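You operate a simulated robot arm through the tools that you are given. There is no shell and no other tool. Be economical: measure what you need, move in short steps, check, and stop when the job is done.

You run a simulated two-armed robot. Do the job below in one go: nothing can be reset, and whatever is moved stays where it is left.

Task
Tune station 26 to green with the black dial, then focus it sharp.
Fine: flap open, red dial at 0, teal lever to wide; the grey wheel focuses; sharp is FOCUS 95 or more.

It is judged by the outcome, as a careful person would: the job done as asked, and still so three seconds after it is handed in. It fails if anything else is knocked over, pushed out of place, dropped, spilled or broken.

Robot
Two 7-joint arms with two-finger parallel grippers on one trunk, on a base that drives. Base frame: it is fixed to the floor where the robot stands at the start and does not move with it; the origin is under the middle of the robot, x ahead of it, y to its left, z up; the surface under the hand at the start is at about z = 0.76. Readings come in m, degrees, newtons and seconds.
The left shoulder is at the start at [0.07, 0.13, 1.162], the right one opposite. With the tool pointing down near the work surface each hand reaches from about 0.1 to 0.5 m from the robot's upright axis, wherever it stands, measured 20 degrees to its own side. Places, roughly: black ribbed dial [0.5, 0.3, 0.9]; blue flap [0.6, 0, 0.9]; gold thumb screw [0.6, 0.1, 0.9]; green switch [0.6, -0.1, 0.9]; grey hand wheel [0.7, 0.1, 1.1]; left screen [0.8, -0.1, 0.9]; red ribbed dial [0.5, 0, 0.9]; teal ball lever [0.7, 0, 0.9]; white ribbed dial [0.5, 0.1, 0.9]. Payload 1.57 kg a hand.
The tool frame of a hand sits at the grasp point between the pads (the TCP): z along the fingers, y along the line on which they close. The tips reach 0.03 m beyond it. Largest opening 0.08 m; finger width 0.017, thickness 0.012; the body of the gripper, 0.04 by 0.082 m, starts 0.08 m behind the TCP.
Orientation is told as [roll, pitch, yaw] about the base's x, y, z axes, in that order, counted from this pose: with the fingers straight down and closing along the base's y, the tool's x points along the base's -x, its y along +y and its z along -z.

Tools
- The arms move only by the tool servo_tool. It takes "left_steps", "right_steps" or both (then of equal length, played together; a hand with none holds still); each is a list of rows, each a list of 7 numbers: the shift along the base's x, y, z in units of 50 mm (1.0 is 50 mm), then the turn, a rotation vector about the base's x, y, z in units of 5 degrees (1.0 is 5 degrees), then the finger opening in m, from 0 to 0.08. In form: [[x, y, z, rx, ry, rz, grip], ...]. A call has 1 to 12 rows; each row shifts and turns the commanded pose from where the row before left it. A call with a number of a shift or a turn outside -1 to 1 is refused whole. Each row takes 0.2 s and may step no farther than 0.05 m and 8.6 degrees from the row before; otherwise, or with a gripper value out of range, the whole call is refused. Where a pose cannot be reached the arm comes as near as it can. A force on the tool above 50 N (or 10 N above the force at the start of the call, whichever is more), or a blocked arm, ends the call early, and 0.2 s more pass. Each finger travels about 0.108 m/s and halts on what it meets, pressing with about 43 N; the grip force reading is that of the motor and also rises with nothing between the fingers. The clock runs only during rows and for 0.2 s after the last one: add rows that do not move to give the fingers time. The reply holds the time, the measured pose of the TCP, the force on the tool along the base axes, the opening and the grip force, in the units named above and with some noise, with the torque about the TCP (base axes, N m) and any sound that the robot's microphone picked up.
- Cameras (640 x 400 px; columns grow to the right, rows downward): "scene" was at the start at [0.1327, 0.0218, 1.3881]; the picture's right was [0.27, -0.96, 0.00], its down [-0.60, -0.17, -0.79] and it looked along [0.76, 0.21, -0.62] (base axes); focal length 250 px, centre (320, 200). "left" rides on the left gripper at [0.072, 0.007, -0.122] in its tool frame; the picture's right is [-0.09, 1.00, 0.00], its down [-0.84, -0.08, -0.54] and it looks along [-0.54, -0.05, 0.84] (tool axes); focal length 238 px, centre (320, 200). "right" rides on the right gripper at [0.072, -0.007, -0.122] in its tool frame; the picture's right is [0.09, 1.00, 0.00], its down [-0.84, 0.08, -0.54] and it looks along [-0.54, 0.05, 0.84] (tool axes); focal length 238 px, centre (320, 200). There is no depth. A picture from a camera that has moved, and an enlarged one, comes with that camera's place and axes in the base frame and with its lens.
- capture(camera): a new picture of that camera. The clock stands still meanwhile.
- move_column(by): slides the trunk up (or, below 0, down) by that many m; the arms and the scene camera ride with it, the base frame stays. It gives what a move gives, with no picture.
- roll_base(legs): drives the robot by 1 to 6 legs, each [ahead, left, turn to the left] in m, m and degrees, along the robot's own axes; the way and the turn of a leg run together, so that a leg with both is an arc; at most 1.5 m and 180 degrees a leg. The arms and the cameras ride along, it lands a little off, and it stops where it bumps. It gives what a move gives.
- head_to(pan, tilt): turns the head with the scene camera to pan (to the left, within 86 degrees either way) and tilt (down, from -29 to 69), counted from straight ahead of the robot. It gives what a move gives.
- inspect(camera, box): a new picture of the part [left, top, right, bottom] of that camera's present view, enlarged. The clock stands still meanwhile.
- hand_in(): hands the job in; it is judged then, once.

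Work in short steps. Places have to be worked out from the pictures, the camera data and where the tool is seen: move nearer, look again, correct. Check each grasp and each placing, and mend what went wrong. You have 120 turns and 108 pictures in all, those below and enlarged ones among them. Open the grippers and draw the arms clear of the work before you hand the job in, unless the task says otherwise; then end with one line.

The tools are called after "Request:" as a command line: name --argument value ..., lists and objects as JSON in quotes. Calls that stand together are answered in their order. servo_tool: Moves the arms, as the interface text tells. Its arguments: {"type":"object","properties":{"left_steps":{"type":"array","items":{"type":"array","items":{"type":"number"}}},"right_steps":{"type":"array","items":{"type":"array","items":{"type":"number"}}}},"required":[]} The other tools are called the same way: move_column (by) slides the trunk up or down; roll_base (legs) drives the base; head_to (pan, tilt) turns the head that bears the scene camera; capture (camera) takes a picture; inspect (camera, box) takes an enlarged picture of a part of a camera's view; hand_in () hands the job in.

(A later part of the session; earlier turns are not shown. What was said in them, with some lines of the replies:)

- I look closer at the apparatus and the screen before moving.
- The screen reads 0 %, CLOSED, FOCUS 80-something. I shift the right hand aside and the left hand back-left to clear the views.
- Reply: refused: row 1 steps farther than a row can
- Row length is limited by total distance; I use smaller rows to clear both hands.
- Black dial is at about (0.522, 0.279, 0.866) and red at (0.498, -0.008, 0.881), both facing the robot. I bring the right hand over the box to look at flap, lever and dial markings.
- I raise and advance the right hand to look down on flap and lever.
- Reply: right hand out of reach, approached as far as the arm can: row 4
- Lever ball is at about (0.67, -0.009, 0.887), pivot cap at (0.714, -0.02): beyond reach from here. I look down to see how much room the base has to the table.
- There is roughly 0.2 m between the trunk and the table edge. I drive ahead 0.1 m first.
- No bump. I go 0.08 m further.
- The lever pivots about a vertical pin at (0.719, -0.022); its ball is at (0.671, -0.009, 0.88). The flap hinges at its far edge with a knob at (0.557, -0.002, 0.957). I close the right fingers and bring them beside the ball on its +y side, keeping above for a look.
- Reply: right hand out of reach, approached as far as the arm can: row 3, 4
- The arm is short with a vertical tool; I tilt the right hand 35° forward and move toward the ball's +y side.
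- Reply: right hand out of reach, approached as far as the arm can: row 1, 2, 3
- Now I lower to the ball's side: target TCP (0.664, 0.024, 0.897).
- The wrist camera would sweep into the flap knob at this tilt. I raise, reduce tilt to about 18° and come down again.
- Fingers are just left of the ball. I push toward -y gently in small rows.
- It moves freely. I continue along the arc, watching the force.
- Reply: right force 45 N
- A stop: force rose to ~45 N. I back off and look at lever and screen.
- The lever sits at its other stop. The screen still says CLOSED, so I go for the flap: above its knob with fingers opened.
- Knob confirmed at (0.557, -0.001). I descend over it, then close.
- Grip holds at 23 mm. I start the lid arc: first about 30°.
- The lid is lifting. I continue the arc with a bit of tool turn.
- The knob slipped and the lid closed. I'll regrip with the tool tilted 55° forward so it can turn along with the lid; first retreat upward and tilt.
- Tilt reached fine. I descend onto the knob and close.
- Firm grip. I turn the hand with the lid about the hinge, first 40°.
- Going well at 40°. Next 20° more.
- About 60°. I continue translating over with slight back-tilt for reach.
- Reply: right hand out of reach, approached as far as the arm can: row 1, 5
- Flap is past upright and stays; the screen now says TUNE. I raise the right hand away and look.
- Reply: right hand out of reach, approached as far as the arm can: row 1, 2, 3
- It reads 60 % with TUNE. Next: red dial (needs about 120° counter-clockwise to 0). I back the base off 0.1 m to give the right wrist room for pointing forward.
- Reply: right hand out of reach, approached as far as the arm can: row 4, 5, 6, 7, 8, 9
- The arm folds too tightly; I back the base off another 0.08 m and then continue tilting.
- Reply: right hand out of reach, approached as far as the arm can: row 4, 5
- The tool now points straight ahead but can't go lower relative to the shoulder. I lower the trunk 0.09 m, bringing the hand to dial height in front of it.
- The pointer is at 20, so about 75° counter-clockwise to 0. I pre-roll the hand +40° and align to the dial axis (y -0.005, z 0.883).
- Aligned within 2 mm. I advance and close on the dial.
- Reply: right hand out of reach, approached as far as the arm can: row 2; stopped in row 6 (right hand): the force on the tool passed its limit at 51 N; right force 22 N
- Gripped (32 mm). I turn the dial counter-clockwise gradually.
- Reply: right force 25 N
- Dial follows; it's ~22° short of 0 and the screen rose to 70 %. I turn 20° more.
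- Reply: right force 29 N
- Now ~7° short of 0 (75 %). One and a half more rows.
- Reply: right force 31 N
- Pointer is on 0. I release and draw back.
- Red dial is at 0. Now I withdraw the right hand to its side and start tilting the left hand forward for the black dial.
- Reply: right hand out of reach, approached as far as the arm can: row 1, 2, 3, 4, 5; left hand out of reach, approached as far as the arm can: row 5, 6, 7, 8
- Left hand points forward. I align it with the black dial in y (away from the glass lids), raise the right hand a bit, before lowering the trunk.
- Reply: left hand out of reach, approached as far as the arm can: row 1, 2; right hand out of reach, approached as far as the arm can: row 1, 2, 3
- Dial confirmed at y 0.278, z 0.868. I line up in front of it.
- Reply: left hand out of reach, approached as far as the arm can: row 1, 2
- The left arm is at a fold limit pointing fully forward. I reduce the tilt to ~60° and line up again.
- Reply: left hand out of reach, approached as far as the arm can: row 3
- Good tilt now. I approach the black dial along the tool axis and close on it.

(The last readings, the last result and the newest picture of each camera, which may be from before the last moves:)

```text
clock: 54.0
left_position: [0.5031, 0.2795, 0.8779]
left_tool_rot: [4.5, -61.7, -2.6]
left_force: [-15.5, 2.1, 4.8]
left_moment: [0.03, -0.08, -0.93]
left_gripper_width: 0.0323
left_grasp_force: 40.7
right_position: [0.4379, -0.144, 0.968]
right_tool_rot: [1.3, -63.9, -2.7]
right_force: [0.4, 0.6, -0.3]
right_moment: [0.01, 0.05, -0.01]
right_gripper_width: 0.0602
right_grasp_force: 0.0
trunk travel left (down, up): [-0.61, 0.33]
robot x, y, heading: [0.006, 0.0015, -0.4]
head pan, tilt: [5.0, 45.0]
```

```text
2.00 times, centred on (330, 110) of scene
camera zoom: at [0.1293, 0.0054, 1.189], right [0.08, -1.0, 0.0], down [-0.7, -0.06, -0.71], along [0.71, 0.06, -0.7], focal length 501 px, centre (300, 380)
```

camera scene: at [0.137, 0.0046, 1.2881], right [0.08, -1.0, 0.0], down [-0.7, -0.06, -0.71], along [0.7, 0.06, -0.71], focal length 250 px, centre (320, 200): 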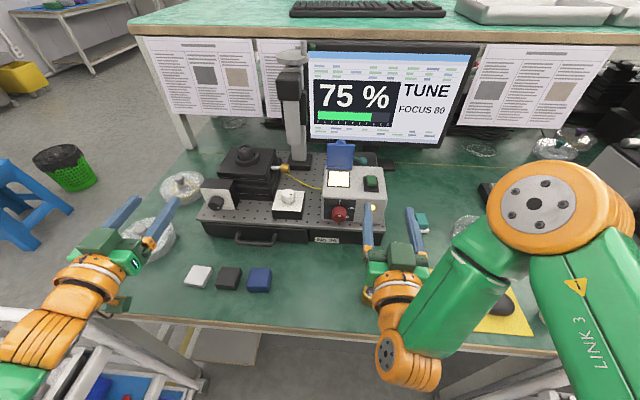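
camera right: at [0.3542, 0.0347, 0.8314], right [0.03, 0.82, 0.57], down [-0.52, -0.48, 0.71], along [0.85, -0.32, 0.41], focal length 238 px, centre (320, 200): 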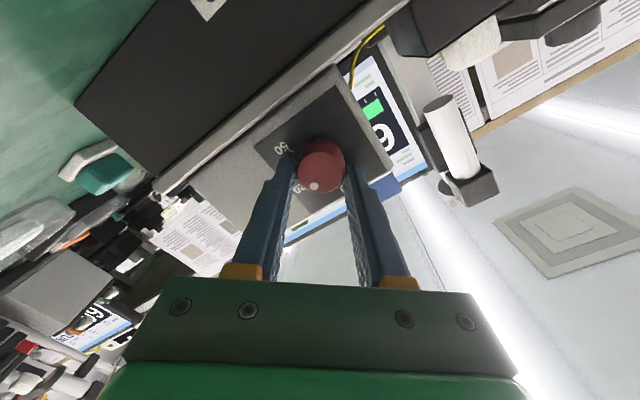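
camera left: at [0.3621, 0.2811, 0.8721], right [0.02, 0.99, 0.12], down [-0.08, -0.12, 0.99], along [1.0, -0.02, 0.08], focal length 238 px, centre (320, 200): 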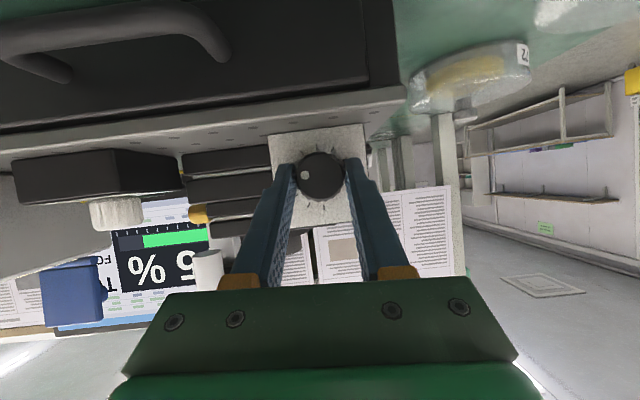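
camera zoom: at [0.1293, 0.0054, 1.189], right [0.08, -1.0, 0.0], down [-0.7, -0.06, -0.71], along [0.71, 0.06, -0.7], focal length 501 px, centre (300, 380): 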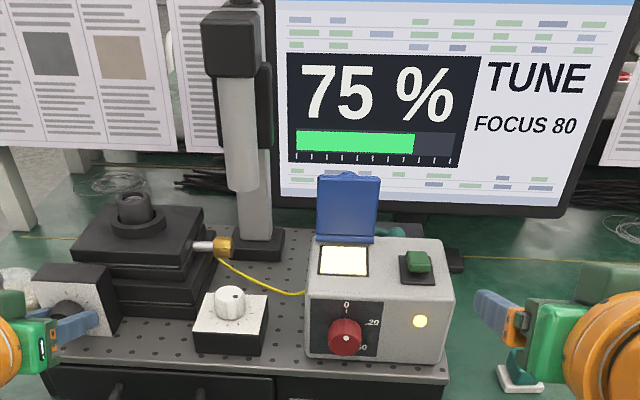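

Gripped at 32 mm. I turn 10° one way (clockwise seen from the robot) and read the screen.

Request:
servo_tool --left_steps '[[-0.05, -0.014, 0, 1, 0, 0, 0.0], [0, -0.014, 0, 1, 0, 0, 0.0]]'

Request:
inspect --camera "scene" --box '[180, 10, 480, 210]'

Request:
inspect --camera "left" --box '[250, 110, 400, 230]'

```text
clock: 54.6
left_position: [0.5037, 0.2766, 0.8775]
left_tool_rot: [24.9, -59.8, -20.3]
left_force: [-5.4, 4.4, 11.7]
left_moment: [0.08, -0.29, -0.74]
left_gripper_width: 0.0322
left_grasp_force: 40.3
right_position: [0.4407, -0.1447, 0.9663]
right_tool_rot: [1.3, -63.8, -2.8]
right_force: [-0.5, -0.2, 0.2]
right_moment: [-0.02, -0.01, 0.0]
right_gripper_width: 0.0603
right_grasp_force: 0.1
trunk travel left (down, up): [-0.61, 0.33]
robot x, y, heading: [0.0048, -0.0002, -0.1]
head pan, tilt: [5.0, 45.0]
```

```text
2.00 times, centred on (330, 110) of scene
camera zoom: at [0.1321, 0.0052, 1.1888], right [0.08, -1.0, 0.0], down [-0.7, -0.06, -0.71], along [0.71, 0.06, -0.7], focal length 501 px, centre (300, 380)
```

zoom: 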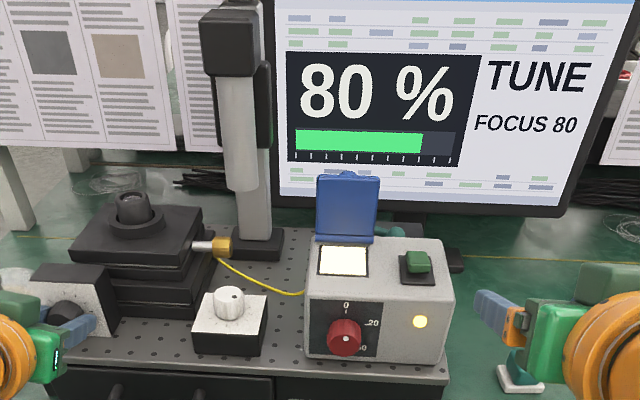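

```text
3.33 times, centred on (325, 170) of left
camera zoom: at [0.3621, 0.2804, 0.8723], right [0.01, 0.96, 0.29], down [-0.08, -0.29, 0.95], along [1.0, -0.04, 0.07], focal length 794 px, centre (303, 300)
```

zoom: 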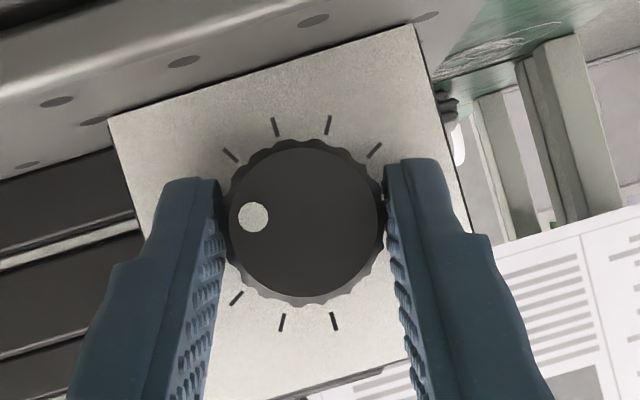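

Rising to 80 %. Continue 10° more in the same direction.

Request:
servo_tool --left_steps '[[0, -0.014, -0.01, 1, 0, 0, 0.0], [0, -0.014, -0.01, 1, 0, 0, 0.0]]'

Request:
inspect --camera "scene" --box '[300, 10, 480, 130]'

```text
clock: 55.2
left_position: [0.5042, 0.276, 0.8768]
left_tool_rot: [41.8, -55.1, -34.2]
left_force: [-1.5, 6.7, 18.5]
left_moment: [0.13, 0.18, -0.76]
left_gripper_width: 0.0321
left_grasp_force: 40.7
right_position: [0.4399, -0.1444, 0.9673]
right_tool_rot: [1.3, -63.9, -2.7]
right_force: [-0.2, -0.4, 0.2]
right_moment: [-0.02, -0.02, 0.0]
right_gripper_width: 0.0599
right_grasp_force: 0.1
trunk travel left (down, up): [-0.61, 0.33]
robot x, y, heading: [0.0066, 0.0003, -0.3]
head pan, tilt: [5.0, 45.0]
```

```text
3.33 times, centred on (390, 70) of scene
camera zoom: at [0.1315, 0.005, 1.1889], right [0.08, -1.0, 0.0], down [-0.7, -0.06, -0.71], along [0.71, 0.06, -0.7], focal length 835 px, centre (87, 633)
```

zoom: 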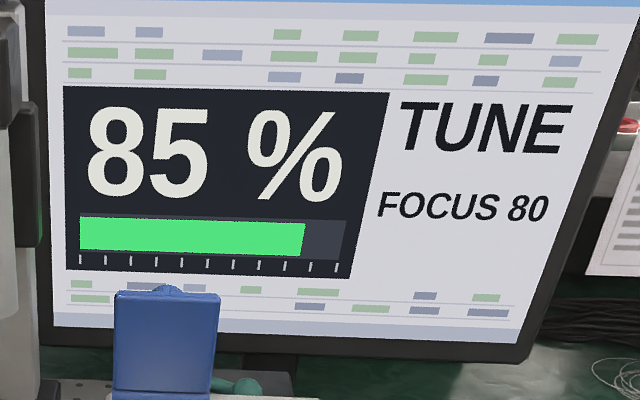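

85 %. Another 10°, relieving the downward press slightly.

Request:
servo_tool --left_steps '[[0, 0.0, 0.03, 1, 0, 0, 0.0], [0, 0.0, 0.02, 1, 0, 0, 0.0]]'

Request:
inspect --camera "scene" --box '[300, 10, 480, 130]'

```text
clock: 55.8
left_position: [0.5036, 0.275, 0.8757]
left_tool_rot: [53.7, -48.7, -43.7]
left_force: [-4.5, 4.5, 6.4]
left_moment: [0.06, -0.38, -1.03]
left_gripper_width: 0.0323
left_grasp_force: 40.6
right_position: [0.4409, -0.1436, 0.9661]
right_tool_rot: [1.2, -63.6, -2.6]
right_force: [-0.1, -0.5, 0.3]
right_moment: [0.01, -0.01, -0.01]
right_gripper_width: 0.0599
right_grasp_force: 0.1
trunk travel left (down, up): [-0.61, 0.33]
robot x, y, heading: [0.0034, -0.0004, -0.3]
head pan, tilt: [5.0, 45.0]
```

```text
3.33 times, centred on (390, 70) of scene
camera zoom: at [0.133, 0.0058, 1.1884], right [0.08, -1.0, 0.0], down [-0.7, -0.06, -0.71], along [0.71, 0.06, -0.7], focal length 835 px, centre (87, 633)
```

zoom: 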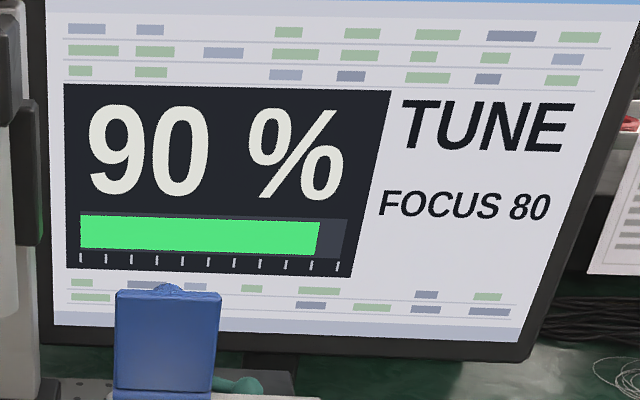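

90 %. Continue another 7.5°.

Request:
servo_tool --left_steps '[[0, 0.0, 0.0, 0.8, 0, 0, 0.0], [0, 0.0, 0.0, 0.7, 0, 0, 0.0]]'

Request:
inspect --camera "scene" --box '[300, 10, 480, 130]'

```text
clock: 56.4
left_position: [0.5042, 0.274, 0.876]
left_tool_rot: [61.0, -43.1, -49.1]
left_force: [-12.8, -0.3, -3.0]
left_moment: [-0.03, 0.39, -1.29]
left_gripper_width: 0.032
left_grasp_force: 40.5
right_position: [0.44, -0.1444, 0.9653]
right_tool_rot: [1.2, -63.7, -2.8]
right_force: [-0.1, -0.5, 0.1]
right_moment: [0.0, -0.02, 0.05]
right_gripper_width: 0.0596
right_grasp_force: 0.0
trunk travel left (down, up): [-0.61, 0.33]
robot x, y, heading: [0.0053, -0.0035, -0.0]
head pan, tilt: [5.0, 45.0]
```

```text
3.33 times, centred on (390, 70) of scene
camera zoom: at [0.1329, 0.0053, 1.1883], right [0.08, -1.0, 0.0], down [-0.7, -0.06, -0.71], along [0.71, 0.06, -0.7], focal length 835 px, centre (87, 633)
```

zoom: 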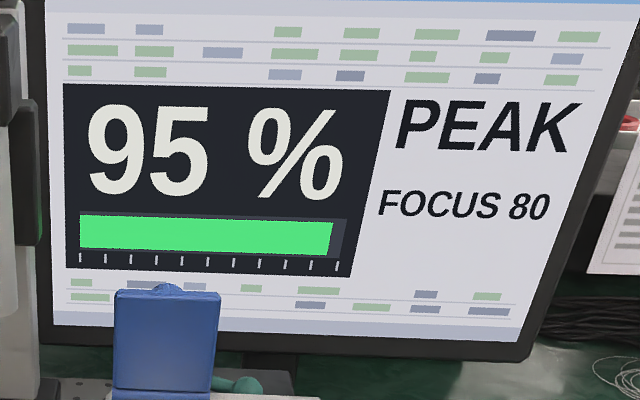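

PEAK at 95 %. I go 4° more for margin and look at the lamp too.

Request:
servo_tool --left_steps '[[-0.03, 0.0, 0.0, 0.8, 0, 0, 0.0]]'

Request:
inspect --camera "scene" --box '[180, 10, 480, 210]'

```text
clock: 56.8
left_position: [0.5043, 0.2737, 0.8752]
left_tool_rot: [64.3, -40.0, -51.3]
left_force: [-12.7, -3.7, -10.9]
left_moment: [-0.06, 0.77, -1.13]
left_gripper_width: 0.0321
left_grasp_force: 40.2
right_position: [0.442, -0.1449, 0.9654]
right_tool_rot: [1.1, -63.6, -2.8]
right_force: [0.8, 0.4, -1.3]
right_moment: [0.04, -0.01, 0.0]
right_gripper_width: 0.0601
right_grasp_force: 0.1
trunk travel left (down, up): [-0.61, 0.33]
robot x, y, heading: [0.0086, 0.0004, -0.3]
head pan, tilt: [5.0, 45.0]
```

```text
2.00 times, centred on (330, 110) of scene
camera zoom: at [0.1348, 0.0051, 1.188], right [0.08, -1.0, 0.0], down [-0.7, -0.06, -0.71], along [0.71, 0.06, -0.71], focal length 501 px, centre (300, 380)
```

zoom: 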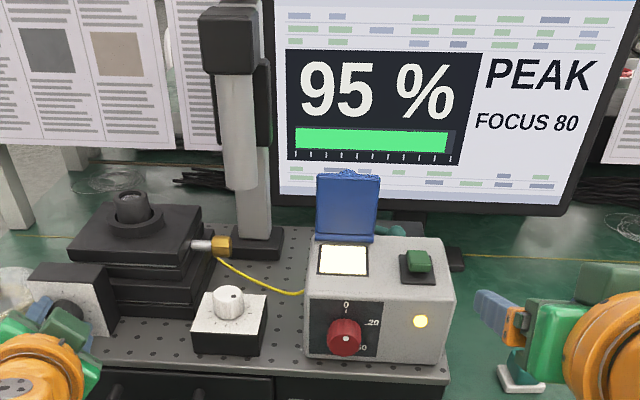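

Stable PEAK. I nudge 4° more to see whether it still rises (checks that nothing else attenuates).

Request:
servo_tool --left_steps '[[0, 0.0, 0.04, 0.8, 0, 0, 0.0]]'

Request:
inspect --camera "scene" --box '[300, 10, 480, 130]'

```text
clock: 57.2
left_position: [0.5043, 0.274, 0.876]
left_tool_rot: [67.0, -36.8, -53.1]
left_force: [-24.5, -9.9, -27.7]
left_moment: [-0.31, 1.17, -1.27]
left_gripper_width: 0.0319
left_grasp_force: 40.4
right_position: [0.4427, -0.1452, 0.964]
right_tool_rot: [1.3, -63.7, -2.8]
right_force: [0.3, -0.4, 0.0]
right_moment: [-0.01, -0.05, 0.04]
right_gripper_width: 0.0602
right_grasp_force: 0.1
trunk travel left (down, up): [-0.61, 0.33]
robot x, y, heading: [0.0059, -0.0023, -0.2]
head pan, tilt: [5.0, 45.0]
```

```text
3.33 times, centred on (390, 70) of scene
camera zoom: at [0.1348, 0.0048, 1.1878], right [0.08, -1.0, 0.0], down [-0.7, -0.06, -0.71], along [0.71, 0.06, -0.71], focal length 835 px, centre (87, 633)
```

zoom: 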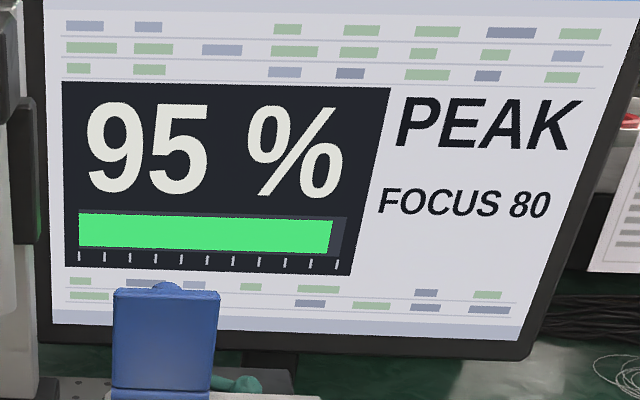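

Still 95 % PEAK. I relax the load, open and back the left hand off along its axis, then verify.

Request:
servo_tool --left_steps '[[-0.05, 0.02, -0.04, -0.4, 0, 0, 0.0], [0, 0, 0, 0, 0, 0, 0.06], [0, 0, 0, 0, 0, 0, 0.06], [-0.6, 0, 0.2, 0, 0, 0, 0.06], [-0.6, 0, 0.3, -0.5, 0, 0, 0.06], [-0.3, 0, 0.4, -1, 0, 0, 0.06], [0, 0, 0, -1, 0, 0, 0.06]]'

Request:
capture --camera "scene"

```text
clock: 58.8
left_position: [0.4294, 0.2772, 0.9224]
left_tool_rot: [54.7, -47.9, -44.5]
left_force: [-0.6, 0.1, -0.8]
left_moment: [-0.01, -0.01, -0.04]
left_gripper_width: 0.0602
left_grasp_force: 0.0
right_position: [0.444, -0.1444, 0.965]
right_tool_rot: [1.2, -63.5, -2.8]
right_force: [-0.8, -0.3, 0.3]
right_moment: [-0.01, -0.05, 0.03]
right_gripper_width: 0.0603
right_grasp_force: 0.0
trunk travel left (down, up): [-0.61, 0.33]
robot x, y, heading: [0.0085, 0.0033, -0.2]
head pan, tilt: [5.0, 45.0]
```

```text
32 pictures are left
camera scene: at [0.1367, 0.0052, 1.1881], right [0.08, -1.0, 0.0], down [-0.7, -0.06, -0.71], along [0.7, 0.06, -0.71], focal length 250 px, centre (320, 200)
```

scene: 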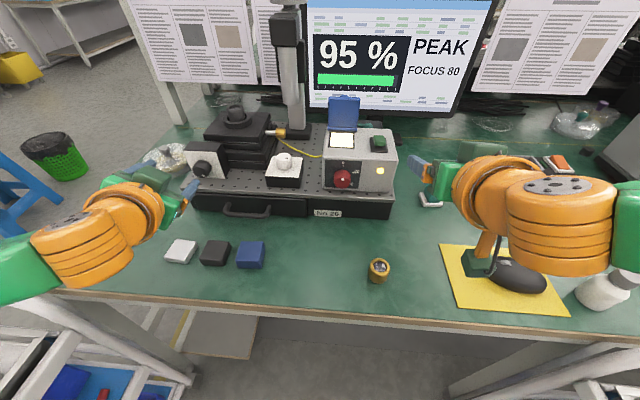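

Tuning holds at 95 % PEAK. Next the wheel: I raise the trunk 0.23 m and drive ahead 0.17 m.

Request:
move_column --by 0.23

Request:
servo_tool --left_steps '[[0, 0.2, 0, -1, 0, 0, 0.06], [0, 0.2, 0, -1, 0, 0, 0.06], [0, 0, 0, -1, 0, 0, 0.06], [0, 0, 0, -1, 0, 0, 0.06], [0, 0, 0, -1, 0, 0, 0.06]]'

Request:
roll_base --legs '[[0.165, 0, 0]]'

Request:
capture --camera "scene"

Request:
capture --camera "left"

```text
clock: 61.3
left_position: [0.4303, 0.2762, 1.1514]
left_tool_rot: [54.7, -47.8, -44.5]
left_force: [0.5, -0.4, 0.0]
left_moment: [0.02, 0.02, 0.05]
left_gripper_width: 0.06
left_grasp_force: 0.0
right_position: [0.4445, -0.1441, 1.1947]
right_tool_rot: [1.1, -63.5, -2.8]
right_force: [-0.2, 0.0, 0.7]
right_moment: [0.0, -0.02, 0.02]
right_gripper_width: 0.0598
right_grasp_force: 0.1
trunk travel left (down, up): [-0.84, 0.1]
robot x, y, heading: [0.0072, -0.0017, -0.4]
head pan, tilt: [5.0, 45.0]
```

```text
clock: 62.5
left_position: [0.4303, 0.2965, 1.1518]
left_tool_rot: [16.6, -60.7, -13.1]
left_force: [0.2, 0.5, -0.6]
left_moment: [-0.02, 0.05, -0.01]
left_gripper_width: 0.0601
left_grasp_force: 0.1
right_position: [0.4442, -0.1449, 1.1949]
right_tool_rot: [1.2, -63.5, -2.8]
right_force: [-0.7, -0.1, 0.0]
right_moment: [0.0, 0.01, -0.04]
right_gripper_width: 0.0597
right_grasp_force: 0.0
trunk travel left (down, up): [-0.84, 0.1]
robot x, y, heading: [0.0082, -0.0018, 0.0]
head pan, tilt: [5.0, 45.0]
```

```text
clock: 63.9
left_position: [0.5894, 0.2978, 1.1533]
left_tool_rot: [16.9, -60.7, -13.2]
left_force: [0.0, 0.2, 0.0]
left_moment: [-0.02, 0.0, 0.03]
left_gripper_width: 0.06
left_grasp_force: 0.1
right_position: [0.6049, -0.1436, 1.1956]
right_tool_rot: [1.3, -63.7, -2.8]
right_force: [-0.7, -1.1, 0.4]
right_moment: [0.0, -0.04, 0.01]
right_gripper_width: 0.06
right_grasp_force: 0.2
trunk travel left (down, up): [-0.84, 0.1]
robot x, y, heading: [0.1705, 0.0014, 0.1]
head pan, tilt: [5.0, 45.0]
```

```text
31 pictures are left
camera scene: at [0.2964, 0.0047, 1.4185], right [0.08, -1.0, 0.0], down [-0.7, -0.06, -0.71], along [0.71, 0.06, -0.7], focal length 250 px, centre (320, 200)
```

scene: 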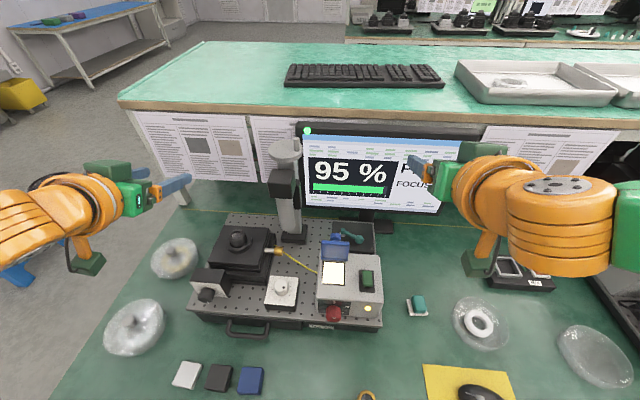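

```text
30 pictures are left
camera left: at [0.4475, 0.2994, 1.1481], right [0.01, 0.97, 0.22], down [-0.08, -0.22, 0.97], along [1.0, -0.03, 0.07], focal length 238 px, centre (320, 200)
```

left: 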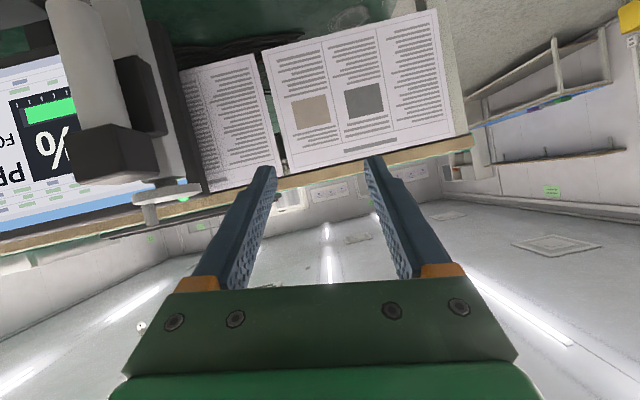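

The monitor's little LED is now bright green - tuned. I zoom in on the wheel from both cameras.

Request:
inspect --camera "scene" --box '[250, 120, 330, 200]'

Request:
inspect --camera "left" --box '[80, 140, 240, 250]'

```text
5.00 times, centred on (290, 160) of scene
camera zoom: at [0.2964, 0.0047, 1.4185], right [0.08, -1.0, 0.0], down [-0.7, -0.06, -0.71], along [0.71, 0.06, -0.7], focal length 1252 px, centre (470, 400)
```

zoom: 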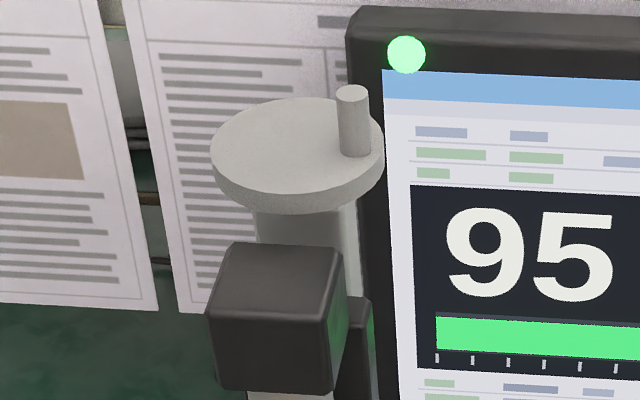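

```text
3.64 times, centred on (160, 195) of left
camera zoom: at [0.4475, 0.2994, 1.1481], right [0.01, 0.97, 0.22], down [-0.08, -0.22, 0.97], along [1.0, -0.03, 0.07], focal length 867 px, centre (902, 218)
```

zoom: 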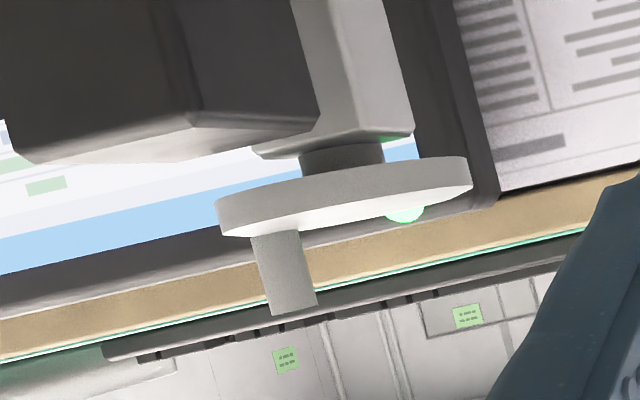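

Wheel centre is about (0.733, 0.115), its peg at (0.730, 0.089), z 1.130–1.155. I bring the left hand in front of the peg, untwisting it, and clear the right hand from the screen.

Request:
servo_tool --left_steps '[[0, 0, 0.9, -1, 0, 0, 0.05], [0, -0.84, 0, -1, 0, 0, 0.05], [0, -0.84, 0, -0.6, 0, 0, 0.05], [0.3, -0.84, 0, 0, 0, 0, 0.05], [0.4, -0.84, 0, 0, 0, 0, 0.05], [0.6, -0.8, 0, 0, 0, 0, 0.05], [0, 0, 0, 0, 0, 0, 0.05]]' --right_steps '[[-0.4, -0.8, 0, 0, 1, 0, 0.06], [-0.4, -0.8, 0, 0, 1, 0, 0.06], [-0.4, -0.8, 0, 0, 1, 0, 0.06], [-0.4, 0, 0, 0, 1, 0, 0.06], [0, 0, 0, 0, 1, 0, 0.06], [0, 0, 0, 0, 1, 0, 0.06], [0, 0, 0, 0, 0, 0, 0.06]]'

Request:
capture --camera "left"

Request:
capture --camera "scene"

```text
clock: 65.5
left_position: [0.6613, 0.0897, 1.1971]
left_tool_rot: [-9.9, -60.8, 10.4]
left_force: [-0.8, 0.3, 0.2]
left_moment: [-0.03, -0.01, -0.04]
left_gripper_width: 0.0501
left_grasp_force: 0.0
right_position: [0.5287, -0.2636, 1.1934]
right_tool_rot: [-0.5, -33.5, -1.5]
right_force: [-0.3, 0.2, -0.1]
right_moment: [0.0, -0.03, -0.03]
right_gripper_width: 0.0599
right_grasp_force: 0.0
trunk travel left (down, up): [-0.84, 0.1]
robot x, y, heading: [0.1719, -0.0001, 0.2]
head pan, tilt: [5.0, 45.0]
```

```text
27 pictures are left
camera left: at [0.5187, 0.091, 1.1909], right [0.02, 1.0, 0.0], down [-0.07, 0.0, 1.0], along [1.0, -0.01, 0.07], focal length 238 px, centre (320, 200)
```

left: 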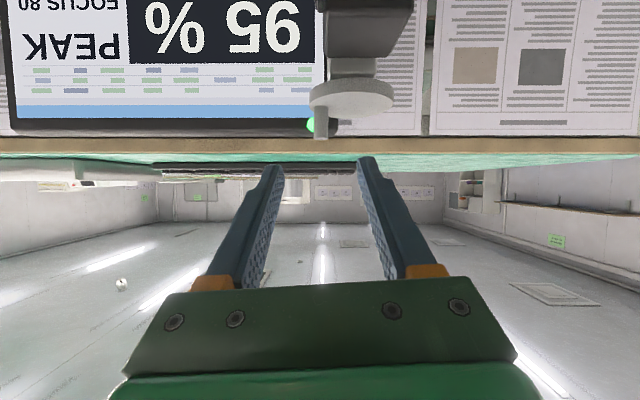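

```text
26 pictures are left
camera scene: at [0.2999, 0.0052, 1.4181], right [0.08, -1.0, 0.0], down [-0.7, -0.06, -0.71], along [0.7, 0.06, -0.71], focal length 250 px, centre (320, 200)
```

scene: 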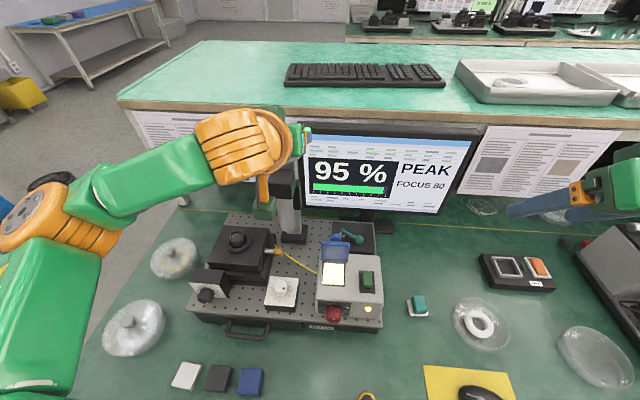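

Aligned. I advance along the tool axis and close on the peg.

Request:
servo_tool --left_steps '[[0, 0, -0.22, 0, 0, 0, 0.05], [0.6, 0, -0.33, 0, 0, 0, 0.05], [0.5, 0, -0.28, 0, 0, 0, 0.05], [0, 0, 0, 0, 0, 0, 0.0], [0, 0, 0, 0, 0, 0, 0.0], [0, 0, 0, 0, 0, 0, 0.0]]'

Request:
capture --camera "left"

```text
clock: 66.9
left_position: [0.7162, 0.089, 1.1517]
left_tool_rot: [-9.8, -60.8, 10.2]
left_force: [1.1, -0.2, -4.1]
left_moment: [0.46, -0.53, -0.01]
left_gripper_width: 0.0139
left_grasp_force: 30.0
right_position: [0.5315, -0.2637, 1.1931]
right_tool_rot: [-0.5, -33.5, -1.6]
right_force: [-0.2, 0.0, -0.7]
right_moment: [-0.02, -0.01, -0.01]
right_gripper_width: 0.06
right_grasp_force: 0.0
trunk travel left (down, up): [-0.84, 0.1]
robot x, y, heading: [0.1686, -0.001, -0.1]
head pan, tilt: [5.0, 45.0]
```

```text
25 pictures are left
camera left: at [0.5746, 0.0912, 1.1469], right [0.02, 1.0, 0.0], down [-0.07, 0.0, 1.0], along [1.0, -0.02, 0.07], focal length 238 px, centre (320, 200)
```

left: 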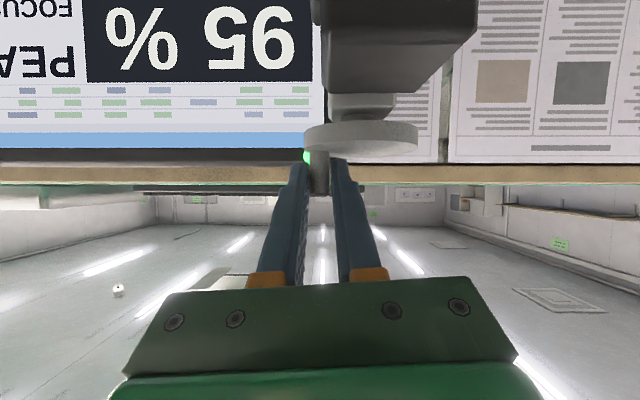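

Peg held (14 mm). I crank it about 20° toward the robot and read FOCUS.

Request:
servo_tool --left_steps '[[-0.09, 0.02, 0, 0, 0, 0, 0.0], [-0.086, 0.036, 0, 0, 0, 0, 0.0], [0, 0, 0, 0, 0, 0, 0.0]]'

Request:
inspect --camera "scene" --box '[270, 120, 450, 220]'

```text
clock: 67.7
left_position: [0.7069, 0.0911, 1.1526]
left_tool_rot: [-9.8, -60.7, 10.3]
left_force: [6.1, -0.1, -1.2]
left_moment: [0.47, -0.07, -0.15]
left_gripper_width: 0.0137
left_grasp_force: 30.4
right_position: [0.5329, -0.2639, 1.1919]
right_tool_rot: [-0.5, -33.3, -1.5]
right_force: [0.3, 0.2, -0.2]
right_moment: [0.01, 0.0, -0.01]
right_gripper_width: 0.06
right_grasp_force: 0.1
trunk travel left (down, up): [-0.84, 0.1]
robot x, y, heading: [0.1676, 0.0015, -0.3]
head pan, tilt: [5.0, 45.0]
```

```text
3.56 times, centred on (360, 170) of scene
camera zoom: at [0.3048, 0.0045, 1.4176], right [0.08, -1.0, 0.0], down [-0.71, -0.06, -0.7], along [0.7, 0.06, -0.71], focal length 890 px, centre (178, 307)
```

zoom: 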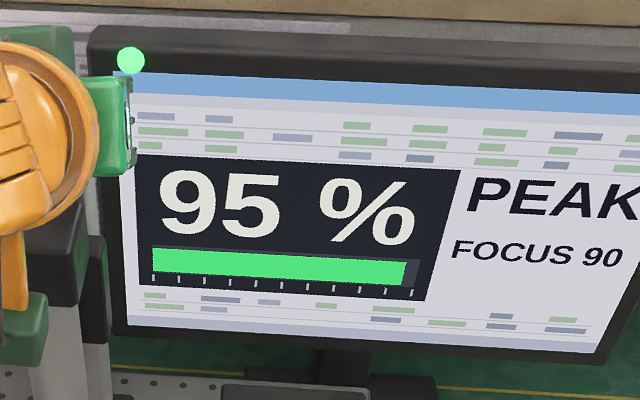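

FOCUS rose to 90. About 14° more.

Request:
servo_tool --left_steps '[[-0.055, 0.034, 0, 0, 0, 0, 0.0], [-0.051, 0.038, 0, 0, 0, 0, 0.0], [0, 0, 0, 0, 0, 0, 0.0]]'

Request:
inspect --camera "scene" --box '[270, 120, 450, 220]'

```text
clock: 68.5
left_position: [0.7035, 0.0949, 1.1532]
left_tool_rot: [-9.7, -60.6, 10.2]
left_force: [5.3, -0.6, -4.5]
left_moment: [0.4, 0.26, -0.14]
left_gripper_width: 0.0141
left_grasp_force: 30.1
right_position: [0.5337, -0.2633, 1.1928]
right_tool_rot: [-0.3, -33.4, -1.5]
right_force: [-0.4, 0.3, 0.2]
right_moment: [0.01, 0.02, -0.01]
right_gripper_width: 0.0603
right_grasp_force: 0.0
trunk travel left (down, up): [-0.84, 0.1]
robot x, y, heading: [0.1714, 0.0019, -0.2]
head pan, tilt: [5.0, 45.0]
```

```text
3.56 times, centred on (360, 170) of scene
camera zoom: at [0.3058, 0.0039, 1.4175], right [0.08, -1.0, 0.0], down [-0.71, -0.06, -0.7], along [0.7, 0.06, -0.71], focal length 890 px, centre (178, 307)
```

zoom: 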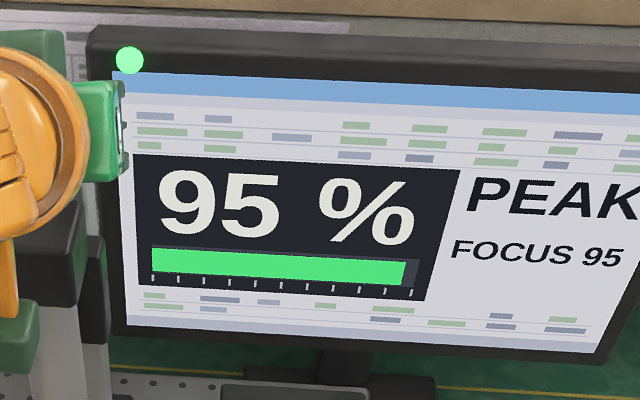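

FOCUS 95. I go ~8° further for margin.

Request:
servo_tool --left_steps '[[-0.06, 0.055, 0, 0, 0, 0, 0.0], [0, 0, 0, 0, 0, 0, 0.0]]'

Request:
inspect --camera "scene" --box '[270, 120, 450, 220]'

```text
clock: 69.1
left_position: [0.7012, 0.0966, 1.1536]
left_tool_rot: [-9.6, -60.6, 10.2]
left_force: [6.1, -1.6, -5.8]
left_moment: [0.44, 0.24, -0.12]
left_gripper_width: 0.014
left_grasp_force: 30.4
right_position: [0.5344, -0.265, 1.1921]
right_tool_rot: [-0.3, -33.3, -1.5]
right_force: [-0.5, -0.2, 0.1]
right_moment: [0.01, 0.03, 0.01]
right_gripper_width: 0.06
right_grasp_force: 0.2
trunk travel left (down, up): [-0.84, 0.1]
robot x, y, heading: [0.1704, -0.0014, -0.0]
head pan, tilt: [5.0, 45.0]
```

```text
3.56 times, centred on (360, 170) of scene
camera zoom: at [0.3062, 0.0033, 1.4175], right [0.08, -1.0, 0.0], down [-0.71, -0.06, -0.7], along [0.7, 0.06, -0.71], focal length 890 px, centre (178, 307)
```

zoom: 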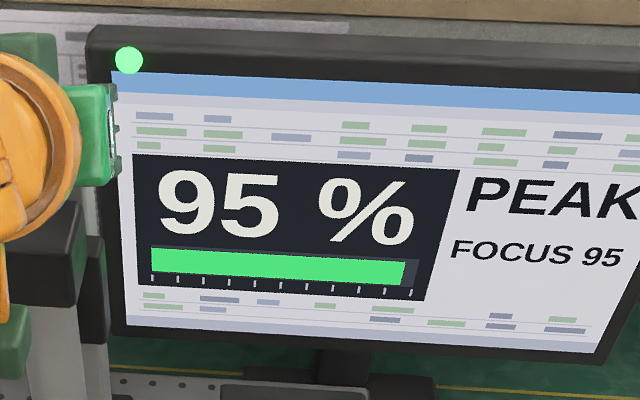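

Still 95; one more ~9° to see if it reaches 100.

Request:
servo_tool --left_steps '[[-0.054, 0.066, 0, 0, 0, 0, 0.0], [0, 0, 0, 0, 0, 0, 0.0]]'

Request:
inspect --camera "scene" --box '[270, 120, 450, 220]'

```text
clock: 69.7
left_position: [0.6976, 0.0984, 1.1524]
left_tool_rot: [-9.5, -60.5, 10.0]
left_force: [3.1, -3.7, -11.7]
left_moment: [0.42, 0.14, -0.19]
left_gripper_width: 0.0135
left_grasp_force: 29.9
right_position: [0.5347, -0.2661, 1.192]
right_tool_rot: [-0.3, -33.3, -1.6]
right_force: [-0.2, 0.0, 0.9]
right_moment: [0.02, 0.01, -0.01]
right_gripper_width: 0.0599
right_grasp_force: 0.0
trunk travel left (down, up): [-0.84, 0.1]
robot x, y, heading: [0.1687, -0.0011, -0.0]
head pan, tilt: [5.0, 45.0]
```

```text
3.56 times, centred on (360, 170) of scene
camera zoom: at [0.3067, 0.0026, 1.4173], right [0.08, -1.0, 0.0], down [-0.71, -0.06, -0.7], along [0.7, 0.06, -0.71], focal length 890 px, centre (178, 307)
```

zoom: 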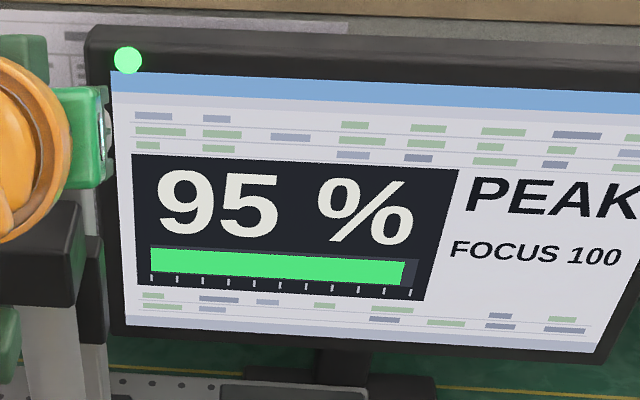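

FOCUS 100. I relax, open the fingers and back off along the tool axis.

Request:
servo_tool --left_steps '[[0, 0, 0, 0, 0, 0, 0.05], [0, 0, 0, 0, 0, 0, 0.05], [-0.5, 0, 0.28, 0, 0, 0, 0.05], [-0.6, 0, 0.33, 0, 0, 0, 0.05], [-0.5, 0.5, 0.3, 0, 0, 0, 0.05], [-0.5, 0.8, 0, 0, 0, 0, 0.05], [0, 0.9, 0, 0, 0, 0, 0.05]]'

Request:
capture --camera "scene"

Request:
inspect --camera "scene" --box '[270, 120, 450, 320]'

```text
clock: 71.3
left_position: [0.5839, 0.2133, 1.2009]
left_tool_rot: [-10.1, -60.9, 10.5]
left_force: [0.5, 0.3, -0.3]
left_moment: [-0.05, 0.0, -0.01]
left_gripper_width: 0.0499
left_grasp_force: 0.0
right_position: [0.5278, -0.2617, 1.1956]
right_tool_rot: [-0.5, -33.7, -1.4]
right_force: [0.2, 0.1, -0.3]
right_moment: [-0.03, -0.01, -0.02]
right_gripper_width: 0.0598
right_grasp_force: 0.0
trunk travel left (down, up): [-0.84, 0.1]
robot x, y, heading: [0.1693, -0.0009, -0.4]
head pan, tilt: [5.0, 45.0]
```

```text
20 pictures are left
camera scene: at [0.299, 0.0071, 1.4182], right [0.08, -1.0, 0.0], down [-0.7, -0.06, -0.71], along [0.71, 0.06, -0.71], focal length 250 px, centre (320, 200)
```

scene: 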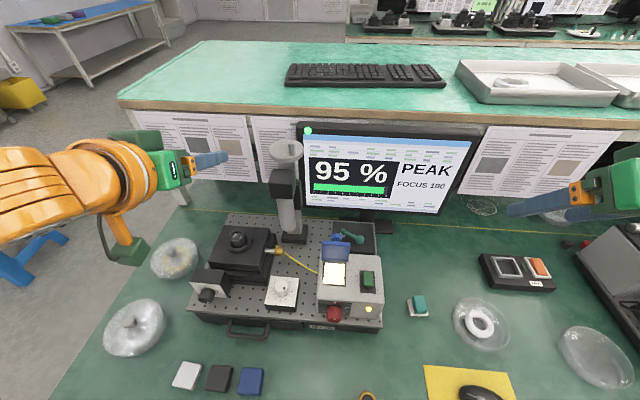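

```text
2.00 times, centred on (360, 220) of scene
camera zoom: at [0.299, 0.0071, 1.4182], right [0.08, -1.0, 0.0], down [-0.7, -0.06, -0.71], along [0.71, 0.06, -0.71], focal length 501 px, centre (240, 160)
```

zoom: 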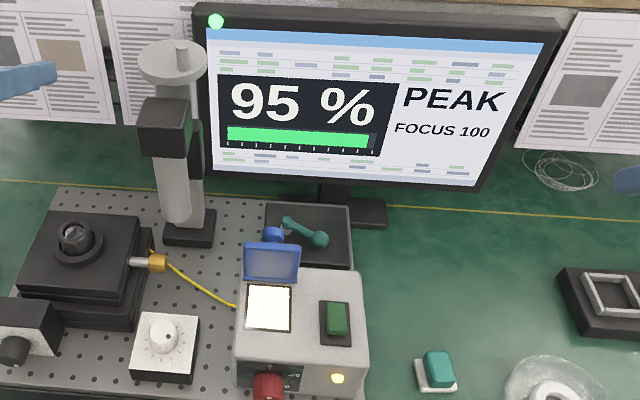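

LED green, 95 % PEAK, FOCUS 100, flap open, red at 0; both grippers are open and clear of the work. I hand in.

Request:
hand_in

```text
The job is handed in.
```

Station 26 reads 95 % PEAK with the monitor LED green and FOCUS 100, the flap is open, and the red dial is at 0. The teal lever is at its other end stop; it has no markings, so I took that as wide from the high reading.
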